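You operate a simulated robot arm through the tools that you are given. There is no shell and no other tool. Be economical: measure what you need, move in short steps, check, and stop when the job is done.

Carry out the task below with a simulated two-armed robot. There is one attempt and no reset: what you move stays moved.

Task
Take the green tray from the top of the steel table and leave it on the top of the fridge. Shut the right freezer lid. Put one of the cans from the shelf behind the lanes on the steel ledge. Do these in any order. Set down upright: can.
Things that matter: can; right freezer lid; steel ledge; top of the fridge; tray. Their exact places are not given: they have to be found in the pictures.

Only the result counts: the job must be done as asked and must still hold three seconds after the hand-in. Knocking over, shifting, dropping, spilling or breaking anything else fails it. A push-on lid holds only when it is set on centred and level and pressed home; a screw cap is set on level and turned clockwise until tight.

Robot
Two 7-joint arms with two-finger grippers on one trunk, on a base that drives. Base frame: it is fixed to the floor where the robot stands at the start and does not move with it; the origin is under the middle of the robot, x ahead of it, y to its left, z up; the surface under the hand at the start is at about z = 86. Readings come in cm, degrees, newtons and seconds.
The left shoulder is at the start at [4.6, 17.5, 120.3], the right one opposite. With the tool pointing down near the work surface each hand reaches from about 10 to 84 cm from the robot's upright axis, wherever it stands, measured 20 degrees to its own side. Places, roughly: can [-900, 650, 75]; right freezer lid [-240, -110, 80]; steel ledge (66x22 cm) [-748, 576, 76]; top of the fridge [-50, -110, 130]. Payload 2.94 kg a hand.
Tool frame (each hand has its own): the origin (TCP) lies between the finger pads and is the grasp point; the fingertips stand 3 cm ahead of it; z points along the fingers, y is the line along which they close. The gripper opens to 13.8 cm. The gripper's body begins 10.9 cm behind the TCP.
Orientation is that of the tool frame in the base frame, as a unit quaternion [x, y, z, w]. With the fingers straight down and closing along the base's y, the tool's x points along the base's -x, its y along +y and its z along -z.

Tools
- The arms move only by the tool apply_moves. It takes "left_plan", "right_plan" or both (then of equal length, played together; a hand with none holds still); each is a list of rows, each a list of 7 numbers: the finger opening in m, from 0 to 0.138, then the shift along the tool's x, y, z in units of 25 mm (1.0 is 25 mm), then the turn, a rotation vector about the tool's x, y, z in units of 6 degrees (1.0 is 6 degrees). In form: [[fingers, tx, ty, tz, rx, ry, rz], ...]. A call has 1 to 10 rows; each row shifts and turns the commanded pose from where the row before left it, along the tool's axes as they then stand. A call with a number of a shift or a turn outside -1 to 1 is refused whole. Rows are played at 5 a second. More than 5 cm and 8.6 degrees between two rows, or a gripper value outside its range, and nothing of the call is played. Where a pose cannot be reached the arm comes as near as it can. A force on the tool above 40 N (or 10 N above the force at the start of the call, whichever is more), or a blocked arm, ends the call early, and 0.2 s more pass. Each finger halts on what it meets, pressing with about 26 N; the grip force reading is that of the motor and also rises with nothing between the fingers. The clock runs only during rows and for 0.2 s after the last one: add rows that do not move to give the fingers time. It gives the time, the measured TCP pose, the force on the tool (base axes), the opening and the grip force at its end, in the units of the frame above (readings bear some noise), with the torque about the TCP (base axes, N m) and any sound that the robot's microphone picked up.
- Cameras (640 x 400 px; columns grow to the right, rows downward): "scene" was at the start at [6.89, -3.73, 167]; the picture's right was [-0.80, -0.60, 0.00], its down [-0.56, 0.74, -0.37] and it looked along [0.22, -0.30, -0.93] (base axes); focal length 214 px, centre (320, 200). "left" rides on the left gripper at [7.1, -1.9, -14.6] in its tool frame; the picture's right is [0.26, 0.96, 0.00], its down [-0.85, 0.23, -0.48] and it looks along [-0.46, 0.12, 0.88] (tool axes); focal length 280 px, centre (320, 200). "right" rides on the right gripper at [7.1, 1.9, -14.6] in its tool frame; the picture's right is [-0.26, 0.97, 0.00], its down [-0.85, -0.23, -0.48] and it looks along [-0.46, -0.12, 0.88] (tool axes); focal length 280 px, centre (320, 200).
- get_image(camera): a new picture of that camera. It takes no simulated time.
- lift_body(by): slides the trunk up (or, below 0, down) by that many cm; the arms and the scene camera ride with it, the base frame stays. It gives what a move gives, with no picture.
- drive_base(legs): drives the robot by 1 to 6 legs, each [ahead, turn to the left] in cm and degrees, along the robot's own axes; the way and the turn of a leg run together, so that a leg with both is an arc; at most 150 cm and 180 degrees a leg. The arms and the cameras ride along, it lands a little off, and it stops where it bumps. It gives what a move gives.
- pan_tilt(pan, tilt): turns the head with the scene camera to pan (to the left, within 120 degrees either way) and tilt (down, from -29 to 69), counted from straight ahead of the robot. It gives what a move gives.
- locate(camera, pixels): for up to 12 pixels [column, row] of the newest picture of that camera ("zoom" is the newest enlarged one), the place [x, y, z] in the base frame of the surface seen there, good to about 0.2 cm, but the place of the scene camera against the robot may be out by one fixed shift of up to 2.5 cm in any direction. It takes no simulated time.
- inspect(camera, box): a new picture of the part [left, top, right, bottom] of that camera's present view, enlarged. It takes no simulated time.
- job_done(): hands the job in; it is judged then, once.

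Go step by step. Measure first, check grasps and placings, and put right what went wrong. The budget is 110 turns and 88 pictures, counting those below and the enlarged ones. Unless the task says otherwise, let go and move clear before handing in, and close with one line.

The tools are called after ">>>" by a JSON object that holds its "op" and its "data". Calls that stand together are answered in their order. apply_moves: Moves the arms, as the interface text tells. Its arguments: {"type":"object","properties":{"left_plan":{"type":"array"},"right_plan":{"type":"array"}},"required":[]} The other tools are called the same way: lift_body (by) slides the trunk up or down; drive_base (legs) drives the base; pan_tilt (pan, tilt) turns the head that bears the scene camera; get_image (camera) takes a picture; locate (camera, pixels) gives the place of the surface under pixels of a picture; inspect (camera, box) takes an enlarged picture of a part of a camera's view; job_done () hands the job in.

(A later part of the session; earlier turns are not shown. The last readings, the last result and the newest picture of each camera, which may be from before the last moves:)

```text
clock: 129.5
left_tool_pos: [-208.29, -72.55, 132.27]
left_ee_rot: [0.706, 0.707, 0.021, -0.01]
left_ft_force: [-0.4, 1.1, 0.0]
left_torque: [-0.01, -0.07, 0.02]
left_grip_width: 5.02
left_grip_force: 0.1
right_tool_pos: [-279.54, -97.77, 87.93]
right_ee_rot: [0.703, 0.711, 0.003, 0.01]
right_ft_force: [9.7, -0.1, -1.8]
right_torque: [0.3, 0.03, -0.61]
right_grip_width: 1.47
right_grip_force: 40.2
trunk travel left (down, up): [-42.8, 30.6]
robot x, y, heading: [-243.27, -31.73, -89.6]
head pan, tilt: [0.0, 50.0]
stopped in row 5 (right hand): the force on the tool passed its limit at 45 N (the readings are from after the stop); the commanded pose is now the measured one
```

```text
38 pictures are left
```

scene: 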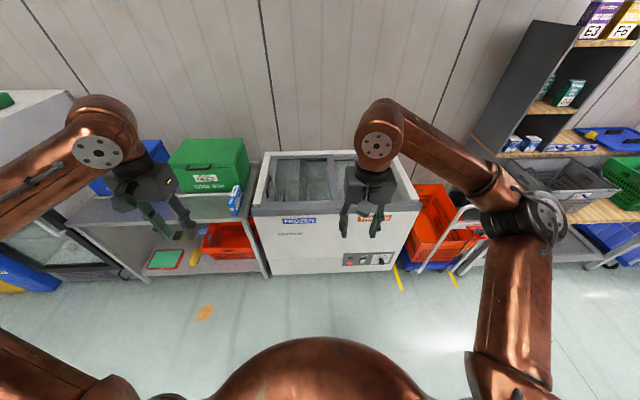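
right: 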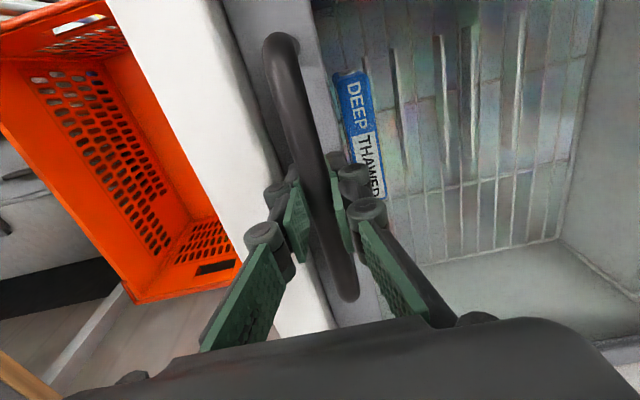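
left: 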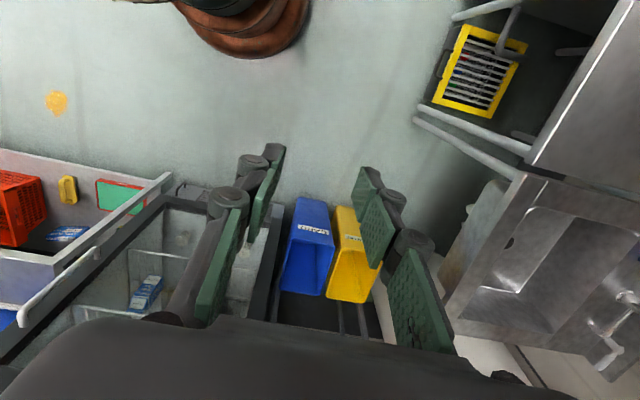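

The lid hit its end stop at x=−279.5 with 45 N and abuts the wall. Opening, lifting off and verifying.

>>> {"op": "apply_moves", "data": {"right_plan": [[0.03, 0, 0, 0, 0, 0, 0], [0.035, 0, 0, 0, 0, 0, 0], [0.035, 0, 0, 0, 0, 0, 0], [0.035, 0, 0, -0.8, 0, 0, 0], [0.035, 0, 0, -1, 0, 0, 0], [0.035, 0, 0, -1, 0, 0, 0], [0.035, 0, 0, -1, 0, 0, 0], [0.035, 0, 0, -1, 0, 0, 0], [0.035, 0, 0, -1, 0, 0, 0], [0.035, 0, 0, -1, 0, 0, 0]]}}

>>> {"op": "apply_moves", "data": {"right_plan": [[0.035, 0.7, 0, -1, 0, 0, 0], [0.035, 0.7, 0, -1, 0, 0, 0], [0.035, 0.7, 0, -1, 0, 0, 0], [0.035, 0.7, 0, -1, 0, 0, 0], [0.035, 0.7, 0, -1, 0, 0, 0], [0.035, 0.7, 0, -1, 0, 0, 0], [0.035, 0.7, 0, -1, 0, 0, 0], [0.035, 0.7, 0, -1, 0, 0, 0], [0.035, 0.7, 0, -1, 0, 0, 0], [0.035, 0.7, 0, -1, 0, 0, 0]]}}

>>> {"op": "inspect", "data": {"camera": "scene", "box": [200, 60, 520, 280]}}

```text
clock: 131.7
left_tool_pos: [-208.14, -72.57, 132.34]
left_ee_rot: [0.706, 0.707, 0.02, -0.01]
left_ft_force: [0.5, 1.0, 0.0]
left_torque: [0.0, 0.04, 0.02]
left_grip_width: 4.98
left_grip_force: 0.1
right_tool_pos: [-279.95, -97.44, 104.72]
right_ee_rot: [0.704, 0.71, 0.001, 0.008]
right_ft_force: [0.3, -0.3, 0.3]
right_torque: [-0.01, 0.0, 0.02]
right_grip_width: 3.51
right_grip_force: 0.1
trunk travel left (down, up): [-42.8, 30.6]
robot x, y, heading: [-242.95, -31.71, -89.5]
head pan, tilt: [0.0, 50.0]
```

```text
clock: 133.9
left_tool_pos: [-208.17, -72.57, 132.22]
left_ee_rot: [0.706, 0.707, 0.02, -0.01]
left_ft_force: [0.2, 1.2, 0.3]
left_torque: [-0.03, 0.0, 0.0]
left_grip_width: 5.0
left_grip_force: 0.0
right_tool_pos: [-280.56, -79.79, 129.73]
right_ee_rot: [0.704, 0.71, 0.001, 0.007]
right_ft_force: [0.6, 0.8, -0.1]
right_torque: [-0.03, -0.02, 0.04]
right_grip_width: 3.5
right_grip_force: 0.1
trunk travel left (down, up): [-42.8, 30.6]
robot x, y, heading: [-242.89, -31.62, -89.6]
head pan, tilt: [0.0, 50.0]
```

```text
1.82 times, centred on (360, 170) of scene
```

zoom: 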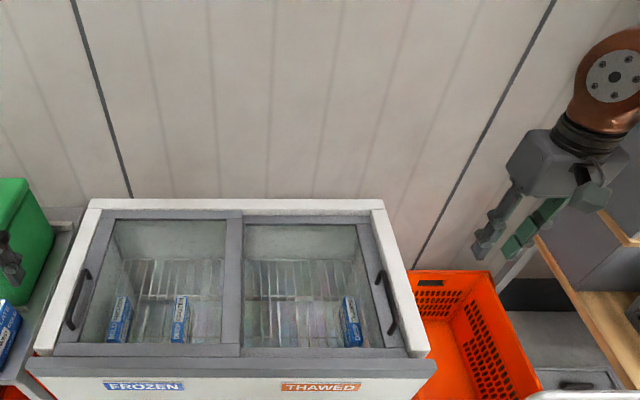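

Right lid is fully closed. Now for the can: backing away and looking at the hall toward (−750, 576).

>>> {"op": "drive_base", "data": {"legs": [[-50, 0], [0, -135]]}}

>>> {"op": "pan_tilt", "data": {"pan": 0, "tilt": 15}}

>>> {"op": "get_image", "data": {"camera": "scene"}}

```text
clock: 138.5
left_tool_pos: [-227.05, -34.82, 135.5]
left_ee_rot: [0.797, 0.601, -0.044, 0.037]
left_ft_force: [1.4, 0.7, 0.3]
left_torque: [-0.05, 0.14, -0.04]
left_grip_width: 5.0
left_grip_force: 0.0
right_tool_pos: [-294.09, -19.31, 133.7]
right_ee_rot: [0.852, 0.516, 0.02, 0.089]
right_ft_force: [2.4, -3.6, 0.7]
right_torque: [0.34, 0.13, 0.04]
right_grip_width: 3.49
right_grip_force: 0.0
trunk travel left (down, up): [-42.8, 30.6]
robot x, y, heading: [-243.58, 16.04, -110.7]
head pan, tilt: [0.0, 50.0]
stopped in leg 2: the robot was blocked; the commanded pose is now the measured one
```

```text
clock: 139.6
left_tool_pos: [-227.54, -32.74, 135.78]
left_ee_rot: [0.802, 0.594, -0.048, 0.039]
left_ft_force: [-0.6, -1.1, 0.2]
left_torque: [-0.01, -0.02, -0.02]
left_grip_width: 4.98
left_grip_force: 0.0
right_tool_pos: [-294.5, -15.71, 133.45]
right_ee_rot: [0.855, 0.511, 0.02, 0.086]
right_ft_force: [-0.4, 0.1, 0.6]
right_torque: [-0.01, 0.02, 0.03]
right_grip_width: 3.51
right_grip_force: 0.0
trunk travel left (down, up): [-42.8, 30.6]
robot x, y, heading: [-243.63, 17.38, -111.9]
head pan, tilt: [0.0, 15.0]
```

```text
36 pictures are left
```

scene: 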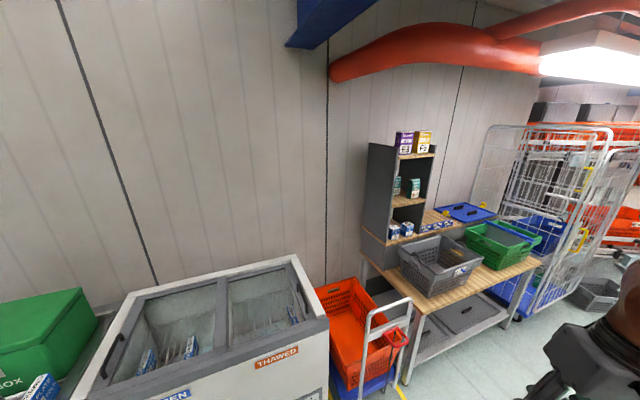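

The turn was blocked at −112°. Looking to the right to see what's there.

>>> {"op": "pan_tilt", "data": {"pan": -70, "tilt": 35}}

>>> {"op": "get_image", "data": {"camera": "scene"}}

```text
clock: 141.0
left_tool_pos: [-227.61, -32.83, 135.97]
left_ee_rot: [0.802, 0.594, -0.05, 0.038]
left_ft_force: [-0.4, -0.5, 0.1]
left_torque: [0.03, -0.03, 0.0]
left_grip_width: 5.02
left_grip_force: 0.0
right_tool_pos: [-294.5, -15.76, 133.51]
right_ee_rot: [0.855, 0.512, 0.021, 0.085]
right_ft_force: [0.4, 0.2, 0.5]
right_torque: [0.02, -0.01, 0.01]
right_grip_width: 3.51
right_grip_force: 0.1
trunk travel left (down, up): [-42.8, 30.6]
robot x, y, heading: [-243.3, 16.78, -111.9]
head pan, tilt: [-70.0, 35.0]
```

```text
35 pictures are left
```

scene: 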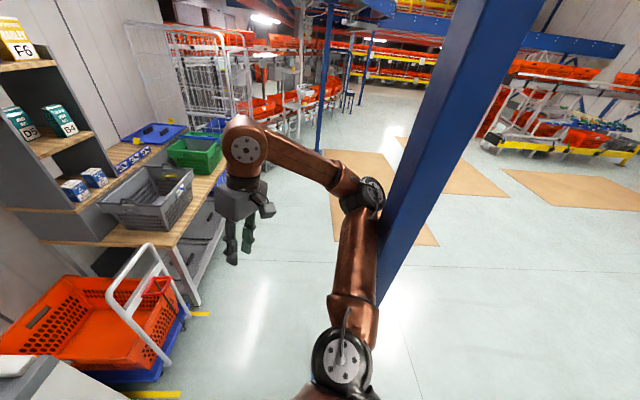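

A blue pillar is touching the right elbow at (375,210). Locating pillar and route.

>>> {"op": "locate", "data": {"camera": "scene", "pixels": [[420, 120], [390, 260], [375, 190], [345, 175], [155, 250], [220, 180], [205, 290], [290, 110], [325, 130], [340, 225], [490, 130], [430, 240]]}}

>>> {"op": "inspect", "data": {"camera": "scene", "box": [140, 0, 420, 175]}}

```text
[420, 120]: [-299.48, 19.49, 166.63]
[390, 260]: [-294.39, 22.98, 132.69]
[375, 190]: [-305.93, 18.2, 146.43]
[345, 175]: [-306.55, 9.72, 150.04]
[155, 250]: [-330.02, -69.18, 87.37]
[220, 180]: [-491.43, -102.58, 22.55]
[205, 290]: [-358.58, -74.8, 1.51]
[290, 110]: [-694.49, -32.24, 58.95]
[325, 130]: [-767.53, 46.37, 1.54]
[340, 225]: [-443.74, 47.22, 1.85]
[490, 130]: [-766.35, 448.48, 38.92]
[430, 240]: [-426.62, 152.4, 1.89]
```

```text
2.29 times, centred on (280, 88) of scene
```

zoom: 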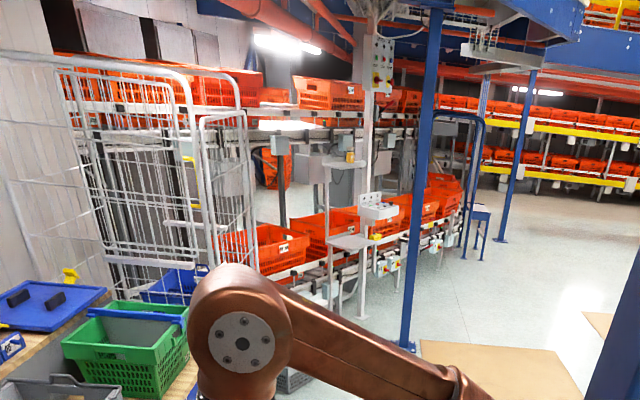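

The pillar is at ≈(−303, 22). I'll turn left instead, go out via +x and then up into the open floor.

>>> {"op": "drive_base", "data": {"legs": [[0, 112], [60, 0], [0, 90], [150, 0], [0, 55]]}}

>>> {"op": "pan_tilt", "data": {"pan": 0, "tilt": 12}}

>>> {"op": "get_image", "data": {"camera": "scene"}}

```text
clock: 141.7
left_tool_pos: [-220.48, -30.68, 134.09]
left_ee_rot: [0.684, 0.702, -0.119, 0.158]
left_ft_force: [0.9, -6.5, -0.8]
left_torque: [0.69, 0.07, -0.07]
left_grip_width: 4.97
left_grip_force: 0.0
right_tool_pos: [-286.59, -17.88, 134.47]
right_ee_rot: [0.744, 0.659, 0.002, 0.108]
right_ft_force: [0.4, -0.9, -2.0]
right_torque: [0.05, -0.03, -0.01]
right_grip_width: 3.52
right_grip_force: 0.2
trunk travel left (down, up): [-42.8, 30.6]
robot x, y, heading: [-247.67, 13.63, -100.8]
head pan, tilt: [-70.0, 35.0]
stopped in leg 1: the robot was blocked; the commanded pose is now the measured one
```

```text
clock: 143.1
left_tool_pos: [-218.58, -19.13, 136.75]
left_ee_rot: [0.732, 0.641, -0.139, 0.182]
left_ft_force: [2.2, 0.3, -0.1]
left_torque: [-0.21, 0.28, -0.09]
left_grip_width: 5.0
left_grip_force: 0.0
right_tool_pos: [-283.25, -7.41, 137.15]
right_ee_rot: [0.764, 0.622, -0.062, 0.163]
right_ft_force: [-1.1, 3.7, -1.9]
right_torque: [-0.48, -0.09, -0.01]
right_grip_width: 3.49
right_grip_force: 0.2
trunk travel left (down, up): [-42.8, 30.6]
robot x, y, heading: [-248.41, 16.1, -105.2]
head pan, tilt: [0.0, 12.0]
```

```text
33 pictures are left
```

scene: 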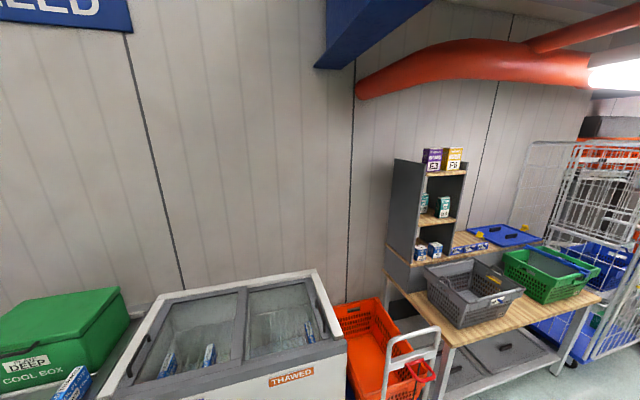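

Still disturbed. Looking again at the right elbow and pillar.

>>> {"op": "pan_tilt", "data": {"pan": -75, "tilt": 50}}

>>> {"op": "get_image", "data": {"camera": "scene"}}

```text
clock: 144.6
left_tool_pos: [-221.68, -24.91, 136.27]
left_ee_rot: [0.753, 0.62, -0.137, 0.172]
left_ft_force: [0.0, -0.2, -0.4]
left_torque: [-0.08, 0.0, -0.04]
left_grip_width: 5.02
left_grip_force: 0.0
right_tool_pos: [-285.45, -9.03, 137.05]
right_ee_rot: [0.78, 0.6, -0.072, 0.162]
right_ft_force: [-0.6, 0.1, -1.0]
right_torque: [0.0, -0.02, 0.0]
right_grip_width: 3.51
right_grip_force: 0.0
trunk travel left (down, up): [-42.8, 30.6]
robot x, y, heading: [-248.31, 15.54, -107.8]
head pan, tilt: [-75.0, 50.0]
```

```text
32 pictures are left
```

scene: 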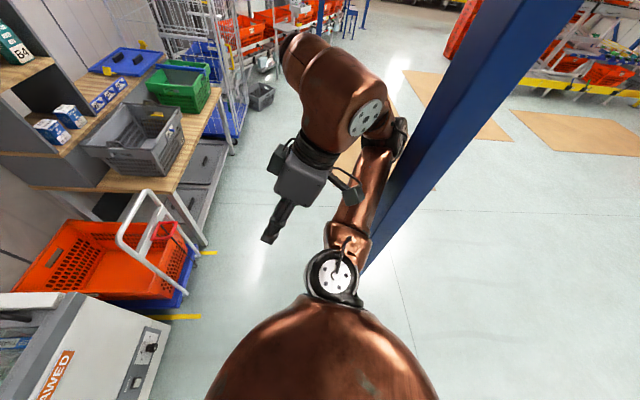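

The upper arm leans on the pillar's −y side. Driving ahead 15 cm slides the arm clear, then I'll turn left.

>>> {"op": "drive_base", "data": {"legs": [[15, 0]]}}

>>> {"op": "drive_base", "data": {"legs": [[0, 60]]}}

>>> {"op": "get_image", "data": {"camera": "scene"}}

```text
clock: 145.3
left_tool_pos: [-218.07, -17.58, 140.43]
left_ee_rot: [0.702, 0.589, -0.309, 0.253]
left_ft_force: [0.5, -4.7, -1.2]
left_torque: [0.3, 0.12, -0.17]
left_grip_width: 4.98
left_grip_force: 0.1
right_tool_pos: [-284.88, -9.0, 137.32]
right_ee_rot: [0.763, 0.55, -0.249, 0.229]
right_ft_force: [-48.7, -97.8, 67.6]
right_torque: [-3.48, 3.71, 1.76]
right_grip_width: 4.34
right_grip_force: 6.3
trunk travel left (down, up): [-42.8, 30.6]
robot x, y, heading: [-251.21, 13.75, -95.7]
head pan, tilt: [-75.0, 50.0]
stopped in leg 1: the robot was blocked; the commanded pose is now the measured one
```

```text
clock: 146.0
left_tool_pos: [-214.48, -10.97, 144.68]
left_ee_rot: [0.586, 0.664, -0.404, 0.23]
left_ft_force: [-2.6, -3.4, 2.4]
left_torque: [0.41, -0.22, 0.2]
left_grip_width: 5.0
left_grip_force: 0.1
right_tool_pos: [-277.11, 0.1, 137.26]
right_ee_rot: [0.509, 0.704, -0.253, 0.426]
right_ft_force: [-2.0, -5.0, 2.5]
right_torque: [0.67, 0.03, 0.45]
right_grip_width: 3.49
right_grip_force: 0.1
trunk travel left (down, up): [-42.8, 30.6]
robot x, y, heading: [-253.16, 5.92, -84.2]
head pan, tilt: [-75.0, 50.0]
stopped in leg 1: the robot was blocked; the commanded pose is now the measured one
```

```text
31 pictures are left
```

scene: 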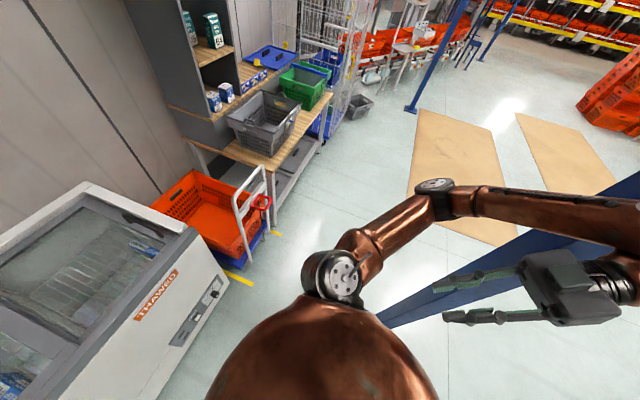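

>>> {"op": "locate", "data": {"camera": "scene", "pixels": [[435, 185], [520, 205], [600, 210], [400, 318], [500, 260], [620, 195], [555, 290], [460, 318], [340, 270], [390, 235]]}}

>>> {"op": "get_image", "data": {"camera": "right"}}

>>> {"op": "apply_moves", "data": {"right_plan": [[0.035, 0, 0, 0, 0, 0, 0], [0.035, 0, 0, 0, 0, 0, 0]], "left_plan": [[0.05, 0, 0, 0, 0, 0, 0], [0.05, 0, 0, 0, 0, 0, 0]]}}

```text
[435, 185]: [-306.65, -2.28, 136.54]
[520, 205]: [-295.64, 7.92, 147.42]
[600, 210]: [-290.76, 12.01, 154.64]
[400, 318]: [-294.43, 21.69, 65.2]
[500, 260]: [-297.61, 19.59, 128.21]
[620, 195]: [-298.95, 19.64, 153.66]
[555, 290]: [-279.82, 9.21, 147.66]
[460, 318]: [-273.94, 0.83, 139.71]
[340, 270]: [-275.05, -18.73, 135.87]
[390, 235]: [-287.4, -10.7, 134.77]
```

```text
30 pictures are left
```

right: 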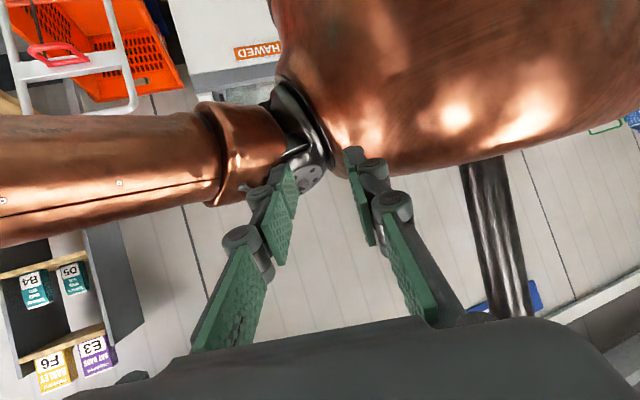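

```text
clock: 146.4
left_tool_pos: [-212.58, -8.32, 146.99]
left_ee_rot: [0.544, 0.669, -0.452, 0.229]
left_ft_force: [2.1, -1.0, 0.0]
left_torque: [0.01, 0.15, -0.3]
left_grip_width: 4.99
left_grip_force: 0.0
right_tool_pos: [-274.24, 5.67, 134.1]
right_ee_rot: [0.419, 0.76, -0.268, 0.418]
right_ft_force: [3.2, -4.7, 2.4]
right_torque: [0.58, 0.32, 0.02]
right_grip_width: 3.52
right_grip_force: 0.1
trunk travel left (down, up): [-42.8, 30.6]
robot x, y, heading: [-253.45, 2.82, -83.0]
head pan, tilt: [-75.0, 50.0]
stopped in row 1 (right hand): the arm was blocked; the commanded pose is now the measured one
```

The arm is folded beside the body, still grazing the pillar at (−297,19). Driving ahead further to free it.

>>> {"op": "drive_base", "data": {"legs": [[12, 0]]}}

>>> {"op": "drive_base", "data": {"legs": [[10, 0]]}}

>>> {"op": "apply_moves", "data": {"right_plan": [[0.035, 0, 0, 0, 0, 0, 0], [0.035, 0, 0, 0, 0, 0, 0], [0.035, 0, 0, 0, 0, 0, 0]], "left_plan": [[0.05, 0, 0, 0, 0, 0, 0], [0.05, 0, 0, 0, 0, 0, 0], [0.05, 0, 0, 0, 0, 0, 0]]}}

>>> {"op": "get_image", "data": {"camera": "scene"}}

```text
clock: 147.1
left_tool_pos: [-209.49, -4.76, 151.16]
left_ee_rot: [0.484, 0.689, -0.493, 0.22]
left_ft_force: [2.0, -6.3, -2.5]
left_torque: [0.08, 0.12, -0.38]
left_grip_width: 5.01
left_grip_force: 0.2
right_tool_pos: [-275.12, 11.64, 131.94]
right_ee_rot: [0.504, 0.692, -0.106, 0.506]
right_ft_force: [7.7, -16.7, -23.2]
right_torque: [-1.56, -1.72, 0.48]
right_grip_width: 3.53
right_grip_force: 0.3
trunk travel left (down, up): [-42.8, 30.6]
robot x, y, heading: [-252.54, 0.05, -79.9]
head pan, tilt: [-75.0, 50.0]
stopped in leg 1: the robot was blocked; the commanded pose is now the measured one
```

```text
clock: 147.8
left_tool_pos: [-204.12, 24.18, 148.49]
left_ee_rot: [0.312, 0.678, -0.605, 0.277]
left_ft_force: [3.7, -2.2, -2.0]
left_torque: [-0.19, 0.04, -0.36]
left_grip_width: 4.99
left_grip_force: 0.0
right_tool_pos: [-275.29, 24.63, 129.08]
right_ee_rot: [0.447, 0.753, 0.081, 0.475]
right_ft_force: [16.5, -1.7, -16.2]
right_torque: [-0.77, 0.3, -0.59]
right_grip_width: 3.51
right_grip_force: 0.1
trunk travel left (down, up): [-42.8, 30.6]
robot x, y, heading: [-250.94, -7.16, -64.0]
head pan, tilt: [-75.0, 50.0]
stopped in leg 1: the robot was blocked; the commanded pose is now the measured one
```

```text
clock: 148.1
left_tool_pos: [-195.46, 24.51, 141.11]
left_ee_rot: [0.319, 0.69, -0.56, 0.329]
left_ft_force: [0.2, 1.6, -1.0]
left_torque: [-0.11, 0.0, 0.04]
left_grip_width: 5.01
left_grip_force: 0.1
right_tool_pos: [-275.24, 28.14, 129.27]
right_ee_rot: [0.422, 0.798, 0.133, 0.409]
right_ft_force: [4.0, -4.2, 1.0]
right_torque: [0.39, 0.39, 0.32]
right_grip_width: 3.49
right_grip_force: 0.1
trunk travel left (down, up): [-42.8, 30.6]
robot x, y, heading: [-250.54, -6.59, -66.2]
head pan, tilt: [-75.0, 50.0]
stopped in row 1 (right hand): the force on the tool passed its limit at 48 N (the readings are from after the stop); the commanded pose is now the measured one
```

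```text
29 pictures are left
```

scene: 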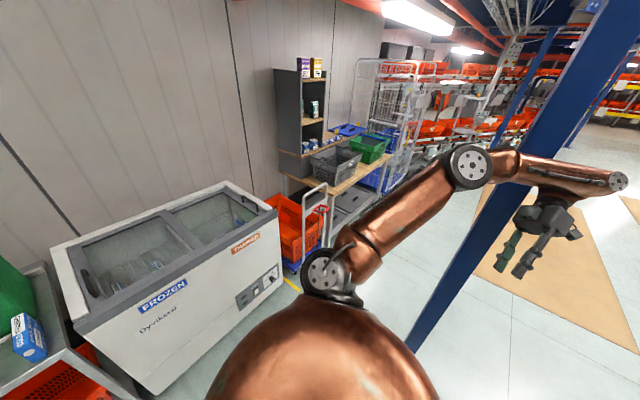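

The forearm is hooked diagonally on the pillar and tipping the robot. Pulling the right hand in −y off the pillar.

>>> {"op": "apply_moves", "data": {"right_plan": [[0.035, -0.8, -0.55, 0.2, 0, 0, 0], [0.035, -0.8, -0.55, 0.2, 0, 0, 0], [0.035, -0.8, -0.55, 0.2, 0, 0, 0], [0.035, -0.8, -0.55, 0.2, 0, 0, 0], [0.035, -0.8, -0.55, 0.2, 0, 0, 0], [0.035, -0.8, -0.55, 0.2, 0, 0, 0]]}}

>>> {"op": "drive_base", "data": {"legs": [[10, 0]]}}

>>> {"op": "get_image", "data": {"camera": "scene"}}

```text
clock: 148.4
left_tool_pos: [-205.96, 19.12, 141.83]
left_ee_rot: [0.409, 0.667, -0.481, 0.396]
left_ft_force: [-0.4, 1.2, -1.3]
left_torque: [-0.17, -0.03, 0.1]
left_grip_width: 5.0
left_grip_force: 0.0
right_tool_pos: [-280.47, 30.28, 126.34]
right_ee_rot: [0.407, 0.794, 0.137, 0.431]
right_ft_force: [1.5, 4.0, 3.6]
right_torque: [-0.44, 0.62, -0.57]
right_grip_width: 3.48
right_grip_force: 0.1
right hand out of reach, approached as far as the arm can: row 1
trunk travel left (down, up): [-42.8, 30.6]
robot x, y, heading: [-251.59, -3.51, -72.6]
head pan, tilt: [-75.0, 50.0]
stopped in row 1 (left hand): the arm was blocked; the commanded pose is now the measured one
```

```text
clock: 149.2
left_tool_pos: [-210.54, 4.3, 159.41]
left_ee_rot: [0.504, 0.624, -0.597, 0.019]
left_ft_force: [3.2, 1.0, -1.8]
left_torque: [-0.28, 0.29, -0.22]
left_grip_width: 4.98
left_grip_force: 0.0
right_tool_pos: [-278.86, 39.52, 119.01]
right_ee_rot: [0.437, 0.704, 0.116, 0.548]
right_ft_force: [9.4, 10.3, 1.1]
right_torque: [-0.39, 0.46, -1.55]
right_grip_width: 3.54
right_grip_force: 0.0
trunk travel left (down, up): [-42.8, 30.6]
robot x, y, heading: [-251.69, 13.78, -107.8]
head pan, tilt: [-75.0, 50.0]
stopped in leg 1: the robot was blocked; the commanded pose is now the measured one
```

```text
28 pictures are left
```

scene: 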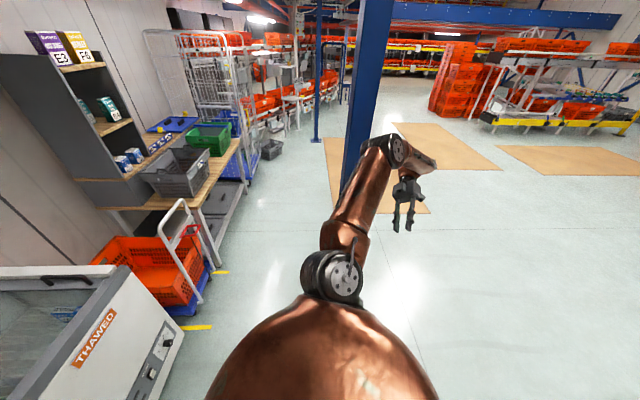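

Now the arm appears to be in front of / on the +y side of the pillar. Checking with locate and a rest move.

>>> {"op": "locate", "data": {"camera": "scene", "pixels": [[385, 150], [395, 148], [360, 130], [370, 60], [350, 180], [360, 190], [430, 165], [405, 200]]}}

>>> {"op": "apply_moves", "data": {"right_plan": [[0.035, 0, 0, 0, 0, 0, 0], [0.035, 0, 0, 0, 0, 0, 0], [0.035, 0, 0, 0, 0, 0, 0]], "left_plan": [[0.05, 0, 0, 0, 0, 0, 0], [0.05, 0, 0, 0, 0, 0, 0], [0.05, 0, 0, 0, 0, 0, 0]]}}

>>> {"op": "apply_moves", "data": {"right_plan": [[0.035, 0, 0, 0, 0, 0, 0], [0.035, 0, 0, 0, 0, 0, 0], [0.035, 0, 0, 0, 0, 0, 0]], "left_plan": [[0.05, 0, 0, 0, 0, 0, 0], [0.05, 0, 0, 0, 0, 0, 0], [0.05, 0, 0, 0, 0, 0, 0]]}}

>>> {"op": "get_image", "data": {"camera": "scene"}}

```text
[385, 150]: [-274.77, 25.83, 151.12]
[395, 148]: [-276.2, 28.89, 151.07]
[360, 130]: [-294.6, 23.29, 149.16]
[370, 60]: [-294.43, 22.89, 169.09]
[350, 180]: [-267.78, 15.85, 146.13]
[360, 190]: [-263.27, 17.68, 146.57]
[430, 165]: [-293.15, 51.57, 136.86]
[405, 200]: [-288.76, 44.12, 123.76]
```

```text
clock: 149.5
left_tool_pos: [-225.27, -1.08, 168.61]
left_ee_rot: [0.455, 0.627, -0.599, -0.2]
left_ft_force: [0.4, -8.1, 1.7]
left_torque: [0.28, -0.11, -0.77]
left_grip_width: 5.0
left_grip_force: 0.1
right_tool_pos: [-283.31, 52.35, 116.62]
right_ee_rot: [0.521, 0.631, 0.154, 0.553]
right_ft_force: [-6.2, -26.2, -26.7]
right_torque: [-0.45, -3.09, 2.9]
right_grip_width: 3.52
right_grip_force: 0.2
trunk travel left (down, up): [-42.8, 30.6]
robot x, y, heading: [-247.86, 21.39, -124.3]
head pan, tilt: [-75.0, 50.0]
stopped in row 1 (left hand): the arm was blocked; the commanded pose is now the measured one
```

```text
clock: 149.8
left_tool_pos: [-249.38, 27.7, 169.25]
left_ee_rot: [-0.546, -0.567, 0.603, 0.13]
left_ft_force: [-7.5, -2.3, -2.0]
left_torque: [-0.14, -0.13, 0.41]
left_grip_width: 4.98
left_grip_force: 0.1
right_tool_pos: [-297.07, 78.1, 104.69]
right_ee_rot: [0.521, 0.569, 0.161, 0.616]
right_ft_force: [29.9, 46.0, 21.7]
right_torque: [0.27, 3.35, -7.39]
right_grip_width: 3.54
right_grip_force: 0.1
trunk travel left (down, up): [-42.8, 30.6]
robot x, y, heading: [-246.29, 23.7, -129.8]
head pan, tilt: [-75.0, 50.0]
stopped in row 1 (left hand): the arm was blocked; the commanded pose is now the measured one
```

```text
27 pictures are left
```

scene: 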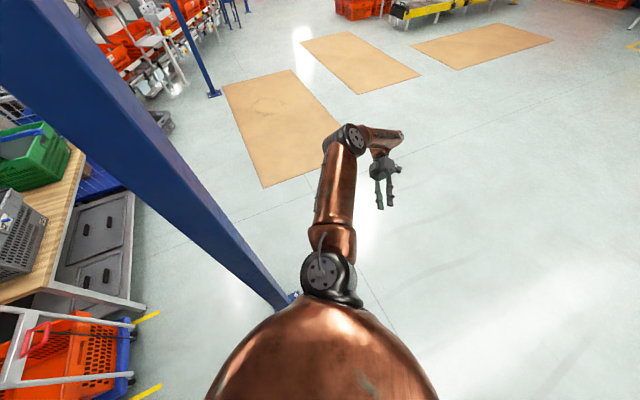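

The view and hand heights suggest the robot is leaning to its right. Letting time pass with a neutral head move to see whether it settles.

>>> {"op": "pan_tilt", "data": {"pan": -60, "tilt": 45}}

>>> {"op": "get_image", "data": {"camera": "scene"}}

```text
clock: 150.6
left_tool_pos: [-266.41, 39.21, 162.97]
left_ee_rot: [0.659, 0.419, -0.623, -0.039]
left_ft_force: [-0.6, -2.4, -2.1]
left_torque: [-0.13, 0.21, -0.02]
left_grip_width: 5.02
left_grip_force: 0.0
right_tool_pos: [-314.3, 79.75, 91.92]
right_ee_rot: [0.407, 0.592, 0.186, 0.67]
right_ft_force: [-9.1, -17.6, -25.8]
right_torque: [-0.31, -3.08, 2.27]
right_grip_width: 3.52
right_grip_force: 0.6
trunk travel left (down, up): [-42.8, 30.6]
robot x, y, heading: [-249.1, 21.27, -137.1]
head pan, tilt: [-60.0, 45.0]
```

```text
26 pictures are left
```

scene: 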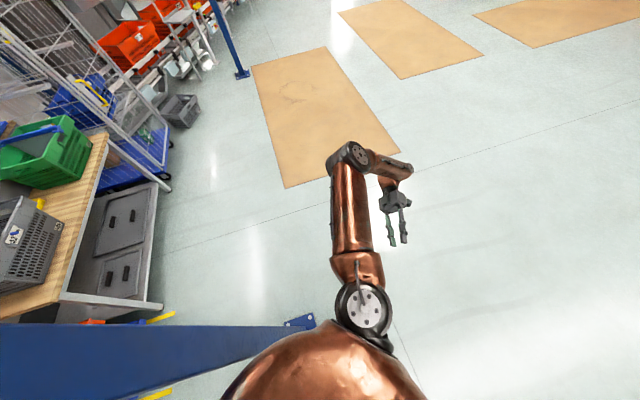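

The robot is leaning towards the pillar. Lowering the trunk to drop the centre of mass so it can come back upright.

>>> {"op": "lift_body", "data": {"by": -30}}

>>> {"op": "lift_body", "data": {"by": -20}}

>>> {"op": "get_image", "data": {"camera": "scene"}}

```text
clock: 150.9
left_tool_pos: [-244.48, 30.87, 155.84]
left_ee_rot: [-0.63, -0.346, 0.695, 0.027]
left_ft_force: [-7.3, 1.8, 4.4]
left_torque: [0.27, -0.66, 0.65]
left_grip_width: 5.01
left_grip_force: 0.1
right_tool_pos: [-305.64, 75.44, 101.74]
right_ee_rot: [0.377, 0.687, 0.19, 0.592]
right_ft_force: [5.3, 8.4, 0.7]
right_torque: [-0.13, 0.08, -1.06]
right_grip_width: 3.49
right_grip_force: 0.1
trunk travel left (down, up): [-42.7, 30.8]
robot x, y, heading: [-249.21, 20.75, -138.3]
head pan, tilt: [-60.0, 45.0]
stopped: the arm was blocked; the commanded pose is now the measured one
```

```text
clock: 151.2
left_tool_pos: [-225.2, 6.2, 149.31]
left_ee_rot: [-0.6, -0.352, 0.703, 0.147]
left_ft_force: [0.6, -7.0, 0.9]
left_torque: [-0.04, -0.04, -0.87]
left_grip_width: 5.0
left_grip_force: 0.0
right_tool_pos: [-293.56, 61.85, 114.18]
right_ee_rot: [0.449, 0.726, 0.256, 0.454]
right_ft_force: [16.7, 21.4, -6.0]
right_torque: [-1.4, 0.14, -2.92]
right_grip_width: 3.5
right_grip_force: 0.0
trunk travel left (down, up): [-42.5, 30.9]
robot x, y, heading: [-249.34, 20.43, -139.7]
head pan, tilt: [-60.0, 45.0]
stopped: the arm was blocked; the commanded pose is now the measured one
```

```text
25 pictures are left
```

scene: 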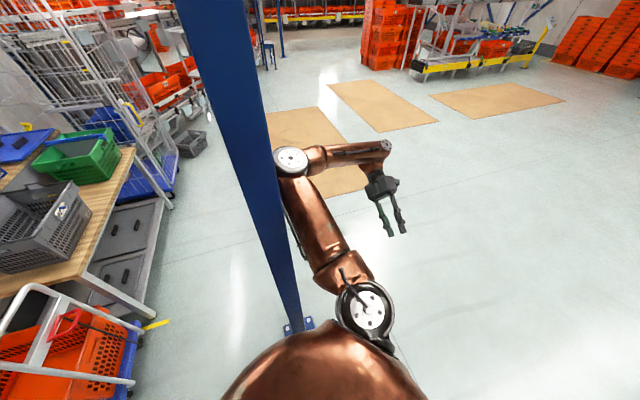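

It's swinging back upright, arm now on the open (+y) side of the pillar. Letting it settle with head moves, then backing away.

>>> {"op": "pan_tilt", "data": {"pan": 60, "tilt": 45}}

>>> {"op": "pan_tilt", "data": {"pan": -60, "tilt": 45}}

>>> {"op": "drive_base", "data": {"legs": [[-30, 0]]}}

>>> {"op": "get_image", "data": {"camera": "scene"}}

```text
clock: 153.2
left_tool_pos: [-227.84, 8.15, 152.64]
left_ee_rot: [-0.588, -0.409, 0.692, 0.087]
left_ft_force: [-0.8, 0.1, -0.2]
left_torque: [0.0, -0.04, 0.02]
left_grip_width: 5.0
left_grip_force: 0.0
right_tool_pos: [-294.06, 61.02, 110.77]
right_ee_rot: [0.446, 0.705, 0.204, 0.512]
right_ft_force: [-0.2, 0.0, 0.5]
right_torque: [-0.01, 0.0, 0.01]
right_grip_width: 3.52
right_grip_force: 0.0
trunk travel left (down, up): [-42.5, 30.9]
robot x, y, heading: [-249.06, 20.69, -138.2]
head pan, tilt: [60.0, 45.0]
```

```text
clock: 155.2
left_tool_pos: [-227.67, 8.03, 152.59]
left_ee_rot: [-0.588, -0.409, 0.692, 0.087]
left_ft_force: [0.7, 0.3, -0.3]
left_torque: [0.02, 0.02, 0.01]
left_grip_width: 4.98
left_grip_force: 0.1
right_tool_pos: [-294.13, 61.15, 110.83]
right_ee_rot: [0.445, 0.705, 0.204, 0.513]
right_ft_force: [0.6, -0.3, 0.5]
right_torque: [0.02, 0.0, -0.01]
right_grip_width: 3.49
right_grip_force: 0.0
trunk travel left (down, up): [-42.5, 30.9]
robot x, y, heading: [-249.15, 20.81, -138.4]
head pan, tilt: [-60.0, 45.0]
```

```text
clock: 156.0
left_tool_pos: [-227.22, 8.58, 152.61]
left_ee_rot: [-0.586, -0.412, 0.693, 0.085]
left_ft_force: [0.5, 0.6, -0.1]
left_torque: [0.0, 0.01, 0.03]
left_grip_width: 4.98
left_grip_force: 0.1
right_tool_pos: [-293.92, 61.02, 110.88]
right_ee_rot: [0.444, 0.706, 0.206, 0.511]
right_ft_force: [0.1, 0.5, -0.8]
right_torque: [0.01, 0.03, -0.03]
right_grip_width: 3.5
right_grip_force: 0.0
trunk travel left (down, up): [-42.5, 30.9]
robot x, y, heading: [-248.92, 21.08, -137.8]
head pan, tilt: [-60.0, 45.0]
stopped in leg 1: the robot was blocked; the commanded pose is now the measured one
```

```text
24 pictures are left
```

scene: 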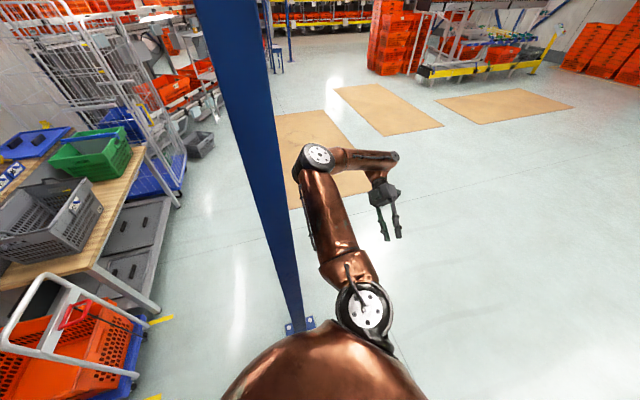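

Settled and upright; right arm is on the open side. Backing was refused, so I'll turn right (swings the arm away from the pillar).

>>> {"op": "drive_base", "data": {"legs": [[0, -40]]}}

>>> {"op": "pan_tilt", "data": {"pan": 40, "tilt": 60}}

>>> {"op": "get_image", "data": {"camera": "scene"}}

```text
clock: 158.2
left_tool_pos: [-240.33, -2.27, 152.65]
left_ee_rot: [0.692, 0.188, -0.622, -0.315]
left_ft_force: [0.0, 0.3, -0.1]
left_torque: [0.03, -0.04, -0.02]
left_grip_width: 5.01
left_grip_force: 0.0
right_tool_pos: [-257.98, 80.66, 110.98]
right_ee_rot: [0.659, 0.512, 0.018, 0.551]
right_ft_force: [0.2, 0.7, -0.2]
right_torque: [0.0, 0.02, -0.02]
right_grip_width: 3.53
right_grip_force: 0.0
trunk travel left (down, up): [-42.5, 30.9]
robot x, y, heading: [-248.47, 21.04, -177.6]
head pan, tilt: [-60.0, 45.0]
```

```text
clock: 160.0
left_tool_pos: [-240.39, -2.29, 152.65]
left_ee_rot: [0.692, 0.188, -0.622, -0.315]
left_ft_force: [0.2, 0.4, 0.5]
left_torque: [-0.01, 0.01, -0.01]
left_grip_width: 5.0
left_grip_force: 0.0
right_tool_pos: [-257.83, 80.71, 110.86]
right_ee_rot: [0.658, 0.513, 0.018, 0.551]
right_ft_force: [0.4, -1.0, 0.1]
right_torque: [-0.03, -0.03, -0.01]
right_grip_width: 3.5
right_grip_force: 0.1
trunk travel left (down, up): [-42.5, 30.9]
robot x, y, heading: [-248.66, 21.11, -177.5]
head pan, tilt: [40.0, 60.0]
```

```text
23 pictures are left
```

scene: 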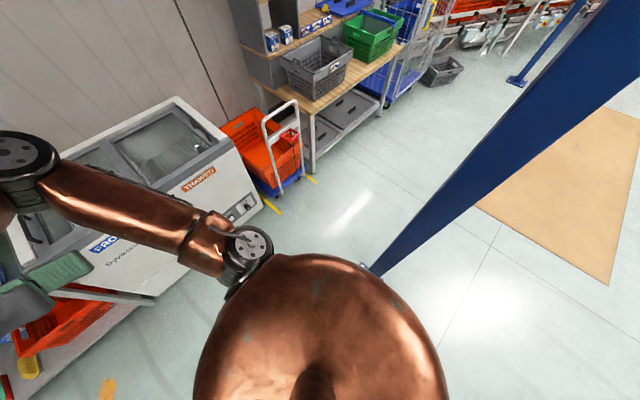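

Turn succeeded (heading −177.5). Now backing straight in +x away from the pillar.

>>> {"op": "drive_base", "data": {"legs": [[-50, 0]]}}

>>> {"op": "drive_base", "data": {"legs": [[-20, 0], [0, -90]]}}

```text
clock: 163.0
left_tool_pos: [-189.06, 0.25, 152.59]
left_ee_rot: [0.69, 0.192, -0.624, -0.311]
left_ft_force: [-0.7, -0.2, -0.6]
left_torque: [-0.01, 0.01, 0.01]
left_grip_width: 5.0
left_grip_force: 0.0
right_tool_pos: [-207.71, 83.07, 110.82]
right_ee_rot: [0.654, 0.517, 0.023, 0.551]
right_ft_force: [0.0, 0.1, -0.3]
right_torque: [0.01, 0.0, -0.01]
right_grip_width: 3.49
right_grip_force: 0.0
trunk travel left (down, up): [-42.5, 30.9]
robot x, y, heading: [-198.21, 23.51, -177.1]
head pan, tilt: [40.0, 60.0]
```

```text
clock: 168.4
left_tool_pos: [-200.81, 15.99, 152.66]
left_ee_rot: [-0.624, 0.351, 0.221, 0.662]
left_ft_force: [0.3, -0.8, 0.3]
left_torque: [0.02, -0.01, -0.01]
left_grip_width: 5.0
left_grip_force: 0.1
right_tool_pos: [-117.93, 34.51, 110.78]
right_ee_rot: [0.829, -0.097, -0.373, 0.406]
right_ft_force: [-0.1, 0.4, -0.4]
right_torque: [0.02, 0.0, 0.0]
right_grip_width: 3.51
right_grip_force: 0.1
trunk travel left (down, up): [-42.5, 30.9]
robot x, y, heading: [-177.53, 24.64, 93.3]
head pan, tilt: [40.0, 60.0]
```

Free and in the open (heading 93). Restoring sane arm postures: first translating both hands forward.

>>> {"op": "apply_moves", "data": {"left_plan": [[0.05, 0, 0, 1, 0, 0, 0], [0.05, 0, 0, 1, 0, 0, 0], [0.05, 0, 0, 1, 0, 0, 0], [0.05, 0, 0, 1, 0, 0, 0], [0.05, 0, 0, 1, 0, 0, 0], [0.05, 0, 0, 1, 0, 0, 0], [0.05, 0, 0, 1, 0, 0, 0], [0.05, 0, 0, 1, 0, 0, 0], [0.05, 0, 0, 1, 0, 0, 0], [0.05, 0, 0, 1, 0, 0, 0]], "right_plan": [[0.035, -0.9, -0.51, -0.16, 0, 0, 0], [0.035, -0.9, -0.51, -0.16, 0, 0, 0], [0.035, -0.9, -0.51, -0.16, 0, 0, 0], [0.035, -0.9, -0.51, -0.16, 0, 0, 0], [0.035, -0.9, -0.51, -0.16, 0, 0, 0], [0.035, -0.9, -0.51, -0.16, 0, 0, 0], [0.035, -0.9, -0.51, -0.16, 0, 0, 0], [0.035, -0.9, -0.51, -0.16, 0, 0, 0], [0.035, -0.9, -0.51, -0.16, 0, 0, 0], [0.035, -0.9, -0.51, -0.16, 0, 0, 0]]}}

>>> {"op": "apply_moves", "data": {"left_plan": [[0.05, 0, 0, 0, -0.503, 0.937, 0.264], [0.05, 0, 0, 0, -0.503, 0.937, 0.264], [0.05, 0, 0, 0, -0.503, 0.937, 0.264], [0.05, 0, 0, 0, -0.503, 0.937, 0.264], [0.05, 0, 0, 0, -0.503, 0.937, 0.264], [0.05, 0, 0, 0, -0.503, 0.937, 0.264], [0.05, 0, 0, 0, -0.503, 0.937, 0.264], [0.05, 0, 0, 0, -0.503, 0.937, 0.264], [0.05, 0, 0, 0, -0.503, 0.937, 0.264], [0.05, 0, 0, 0, -0.503, 0.937, 0.264]], "right_plan": [[0.035, 0, 0, 0, 0.99, -0.013, 0.894], [0.035, 0, 0, 0, 0.99, -0.013, 0.894], [0.035, 0, 0, 0, 0.99, -0.013, 0.894], [0.035, 0, 0, 0, 0.99, -0.013, 0.894], [0.035, 0, 0, 0, 0.99, -0.013, 0.894], [0.035, 0, 0, 0, 0.99, -0.013, 0.894], [0.035, 0, 0, 0, 0.99, -0.013, 0.894], [0.035, 0, 0, 0, 0.99, -0.013, 0.894], [0.035, 0, 0, 0, 0.99, -0.013, 0.894], [0.035, 0, 0, 0, 0.99, -0.013, 0.894]]}}

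>>> {"op": "apply_moves", "data": {"left_plan": [[0.05, 0, 0, 0, -0.503, 0.937, 0.264], [0.05, 0, 0, 0, -0.503, 0.937, 0.264], [0.05, 0, 0, 0, -0.503, 0.937, 0.264], [0.05, 0, 0, 0, -0.503, 0.937, 0.264], [0.05, 0, 0, 0, 0, 0, 0]], "right_plan": [[0.035, 0, 0, 0, 0.99, -0.013, 0.894], [0.035, 0, 0, 0, 0.99, -0.013, 0.894], [0.035, 0, 0, 0, 0, 0, 0], [0.035, 0, 0, 0, 0, 0, 0], [0.035, 0, 0, 0, 0, 0, 0]]}}

>>> {"op": "pan_tilt", "data": {"pan": 40, "tilt": 15}}

>>> {"op": "get_image", "data": {"camera": "scene"}}

```text
clock: 170.6
left_tool_pos: [-198.65, 37.12, 154.72]
left_ee_rot: [-0.625, 0.351, 0.221, 0.661]
left_ft_force: [-1.4, 1.0, -0.8]
left_torque: [0.02, 0.02, -0.09]
left_grip_width: 5.02
left_grip_force: 0.0
left hand out of reach, approached as far as the arm can: row 8, 9, 10
right_tool_pos: [-132.86, 56.16, 115.29]
right_ee_rot: [0.828, -0.098, -0.373, 0.406]
right_ft_force: [1.1, 0.7, -0.3]
right_torque: [0.0, 0.04, 0.02]
right_grip_width: 3.51
right_grip_force: 0.1
trunk travel left (down, up): [-42.5, 30.9]
robot x, y, heading: [-177.56, 24.76, 93.3]
head pan, tilt: [40.0, 60.0]
```

```text
clock: 172.8
left_tool_pos: [-198.97, 37.08, 154.66]
left_ee_rot: [0.747, -0.628, -0.069, -0.207]
left_ft_force: [-0.5, 0.3, -0.3]
left_torque: [0.0, 0.01, 0.02]
left_grip_width: 5.0
left_grip_force: 0.1
right_tool_pos: [-132.87, 55.93, 115.02]
right_ee_rot: [0.784, -0.612, -0.069, 0.076]
right_ft_force: [0.6, 1.3, 0.3]
right_torque: [-0.03, -0.02, 0.01]
right_grip_width: 3.51
right_grip_force: 0.0
trunk travel left (down, up): [-42.5, 30.9]
robot x, y, heading: [-177.35, 24.85, 93.2]
head pan, tilt: [40.0, 60.0]
```

```text
clock: 174.0
left_tool_pos: [-194.34, 44.79, 147.67]
left_ee_rot: [0.727, -0.686, -0.001, 0.0]
left_ft_force: [0.6, -0.7, 0.1]
left_torque: [0.07, -0.03, 0.03]
left_grip_width: 4.99
left_grip_force: 0.1
left hand out of reach, approached as far as the arm can: row 1, 2, 3, 4
right_tool_pos: [-132.9, 55.64, 115.09]
right_ee_rot: [0.727, -0.686, -0.001, -0.002]
right_ft_force: [-0.3, -0.9, 0.1]
right_torque: [0.07, 0.0, -0.03]
right_grip_width: 3.49
right_grip_force: 0.1
trunk travel left (down, up): [-42.5, 30.9]
robot x, y, heading: [-177.74, 24.5, 93.0]
head pan, tilt: [40.0, 60.0]
```

```text
clock: 175.1
left_tool_pos: [-194.35, 44.92, 147.6]
left_ee_rot: [0.728, -0.686, 0.0, 0.0]
left_ft_force: [-1.0, 0.3, 0.3]
left_torque: [-0.01, -0.01, 0.02]
left_grip_width: 4.98
left_grip_force: 0.0
right_tool_pos: [-132.84, 55.8, 114.97]
right_ee_rot: [0.727, -0.687, 0.001, 0.0]
right_ft_force: [0.0, 0.5, -0.7]
right_torque: [-0.03, 0.01, 0.01]
right_grip_width: 3.53
right_grip_force: 0.1
trunk travel left (down, up): [-42.5, 30.9]
robot x, y, heading: [-177.57, 24.65, 93.4]
head pan, tilt: [40.0, 15.0]
```

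```text
22 pictures are left
```

scene: 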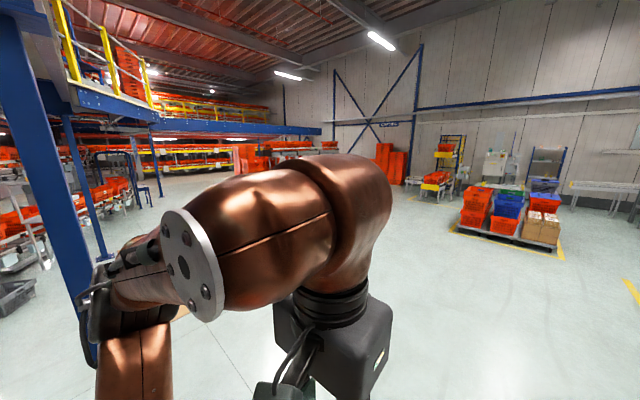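

Both hands point down again. Compacting into a normal carrying posture, then driving out into the open hall and looking.

>>> {"op": "apply_moves", "data": {"left_plan": [[0.05, -0.7, 0, 0.9, 0, 0, 0], [0.05, -0.7, 0, 0.9, 0, 0, 0], [0.05, -0.7, 0, 0.9, 0, 0, 0], [0.05, -0.7, 0, 0.9, 0, 0, 0], [0.05, -0.7, 0, 0.9, 0, 0, 0], [0.05, -0.7, 0, 0.9, 0, 0, 0], [0.05, -0.7, 0, 0.9, 0, 0, 0], [0.05, -0.7, 0, 0.9, 0, 0, 0], [0.05, 0, 0, 0, 0, 0, 0]], "right_plan": [[0.035, -0.6, 0.8, -0.1, 0, 0, 0], [0.035, -0.6, 0.8, -0.1, 0, 0, 0], [0.035, -0.6, 0.8, -0.1, 0, 0, 0], [0.035, -0.6, 0.8, -0.1, 0, 0, 0], [0.035, -0.6, 0.8, -0.1, 0, 0, 0], [0.035, -0.6, 0.8, -0.1, 0, 0, 0], [0.035, -0.6, 0.8, -0.1, 0, 0, 0], [0.035, -0.6, 0.8, -0.1, 0, 0, 0], [0.035, 0, 0, 0, 0, 0, 0]]}}

>>> {"op": "drive_base", "data": {"legs": [[150, 0], [130, 0], [0, 62]]}}

>>> {"op": "pan_tilt", "data": {"pan": 0, "tilt": 15}}

>>> {"op": "get_image", "data": {"camera": "scene"}}

```text
clock: 177.1
left_tool_pos: [-195.11, 58.93, 129.78]
left_ee_rot: [0.727, -0.686, 0.0, 0.001]
left_ft_force: [-0.3, 0.4, 0.4]
left_torque: [0.0, 0.02, -0.01]
left_grip_width: 5.01
left_grip_force: 0.1
right_tool_pos: [-146.93, 65.59, 117.63]
right_ee_rot: [0.716, -0.698, -0.002, 0.007]
right_ft_force: [-0.8, -0.4, -0.8]
right_torque: [-0.05, 0.03, 0.01]
right_grip_width: 3.54
right_grip_force: 0.0
right hand out of reach, approached as far as the arm can: row 7, 8
trunk travel left (down, up): [-42.5, 30.9]
robot x, y, heading: [-177.4, 24.8, 93.3]
head pan, tilt: [40.0, 15.0]
```

```text
clock: 193.3
left_tool_pos: [-239.94, 301.51, 129.76]
left_ee_rot: [0.979, -0.204, 0.0, 0.002]
left_ft_force: [-1.2, -0.2, 0.0]
left_torque: [0.03, 0.0, -0.02]
left_grip_width: 4.97
left_grip_force: 0.1
right_tool_pos: [-224.05, 347.51, 117.75]
right_ee_rot: [0.975, -0.221, 0.002, 0.007]
right_ft_force: [0.0, -0.6, 0.0]
right_torque: [0.0, 0.02, 0.02]
right_grip_width: 3.5
right_grip_force: 0.0
trunk travel left (down, up): [-42.5, 30.9]
robot x, y, heading: [-201.26, 301.44, 156.3]
head pan, tilt: [40.0, 15.0]
```

```text
clock: 194.4
left_tool_pos: [-240.1, 301.54, 129.74]
left_ee_rot: [0.979, -0.204, 0.001, 0.002]
left_ft_force: [-0.3, 0.4, 0.1]
left_torque: [0.0, -0.02, 0.0]
left_grip_width: 4.99
left_grip_force: 0.1
right_tool_pos: [-224.19, 347.53, 117.59]
right_ee_rot: [0.975, -0.22, 0.001, 0.006]
right_ft_force: [-0.4, 0.4, 0.1]
right_torque: [0.0, -0.01, 0.01]
right_grip_width: 3.52
right_grip_force: 0.1
trunk travel left (down, up): [-42.5, 30.9]
robot x, y, heading: [-201.14, 301.67, 156.3]
head pan, tilt: [0.0, 15.0]
```

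```text
21 pictures are left
```

scene: 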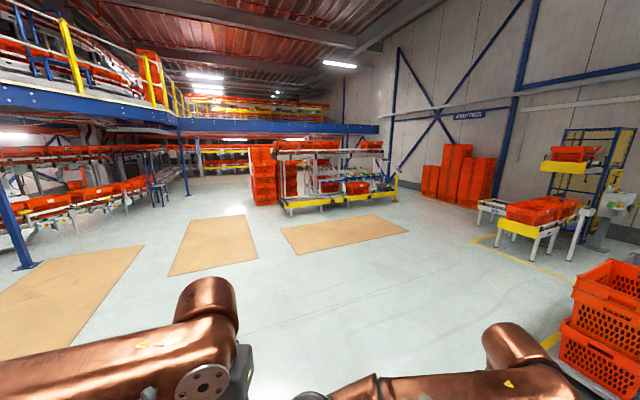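

The lane structure sits at (335,175), bearing ~156°, matching the ledge location. Zooming in.

>>> {"op": "inspect", "data": {"camera": "scene", "box": [240, 120, 420, 230]}}

>>> {"op": "locate", "data": {"camera": "zoom", "pixels": [[170, 320], [560, 240], [480, 240], [350, 260], [420, 215], [260, 250], [150, 240], [545, 210], [330, 240], [380, 130]]}}

```text
3.56 times, centred on (330, 175) of scene
```

zoom: 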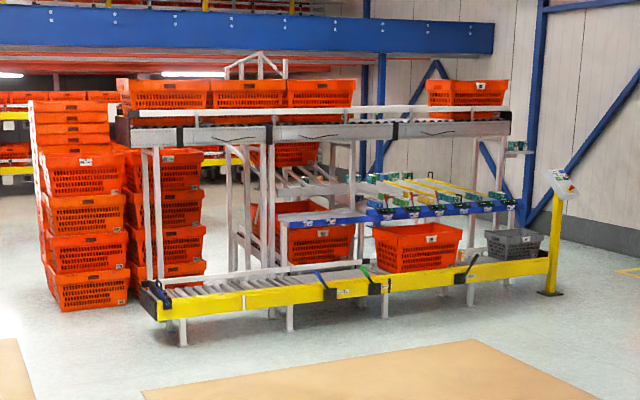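

```text
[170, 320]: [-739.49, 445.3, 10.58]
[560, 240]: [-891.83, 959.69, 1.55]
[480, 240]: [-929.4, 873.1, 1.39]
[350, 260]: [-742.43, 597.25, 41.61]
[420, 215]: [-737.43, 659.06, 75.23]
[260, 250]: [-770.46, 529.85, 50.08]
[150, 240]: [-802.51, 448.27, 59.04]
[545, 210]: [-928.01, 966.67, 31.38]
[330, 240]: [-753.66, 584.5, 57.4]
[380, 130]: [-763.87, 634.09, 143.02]
```

The structure's front is at x≈−740, y 440–780; the can shelf is behind (x≈−900). Driving nearer, to the left end to look behind.

>>> {"op": "drive_base", "data": {"legs": [[0, 13], [150, 0], [150, 0], [120, 0]]}}

>>> {"op": "pan_tilt", "data": {"pan": -15, "tilt": 20}}

>>> {"op": "get_image", "data": {"camera": "scene"}}

```text
clock: 215.7
left_tool_pos: [-659.42, 371.92, 129.78]
left_ee_rot: [0.994, -0.111, 0.001, 0.001]
left_ft_force: [0.6, -1.1, 0.7]
left_torque: [-0.01, -0.01, -0.01]
left_grip_width: 5.02
left_grip_force: 0.0
right_tool_pos: [-652.39, 420.09, 117.51]
right_ee_rot: [0.992, -0.127, 0.002, 0.007]
right_ft_force: [0.0, 0.7, -0.1]
right_torque: [-0.02, -0.03, 0.03]
right_grip_width: 3.52
right_grip_force: 0.0
trunk travel left (down, up): [-42.5, 30.9]
robot x, y, heading: [-621.78, 379.4, 167.2]
head pan, tilt: [0.0, 15.0]
```

```text
clock: 216.4
left_tool_pos: [-659.37, 372.03, 129.84]
left_ee_rot: [0.994, -0.11, 0.001, 0.001]
left_ft_force: [-0.3, 0.2, -0.6]
left_torque: [-0.05, -0.01, -0.01]
left_grip_width: 5.02
left_grip_force: 0.1
right_tool_pos: [-652.39, 420.22, 117.67]
right_ee_rot: [0.992, -0.127, 0.002, 0.008]
right_ft_force: [-1.3, 0.8, 0.4]
right_torque: [-0.01, 0.03, -0.01]
right_grip_width: 3.5
right_grip_force: 0.0
trunk travel left (down, up): [-42.5, 30.9]
robot x, y, heading: [-621.68, 379.4, 167.0]
head pan, tilt: [-15.0, 20.0]
```

```text
19 pictures are left
```

scene: 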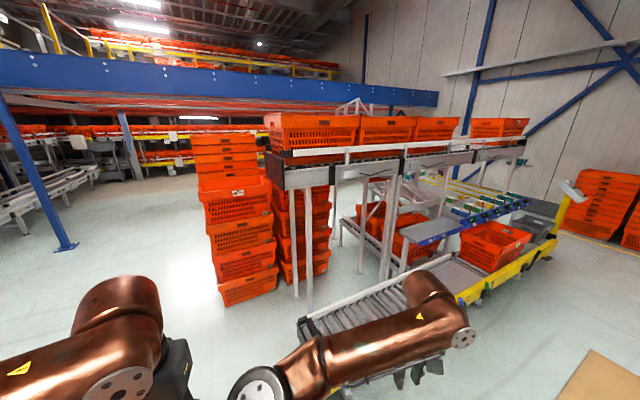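

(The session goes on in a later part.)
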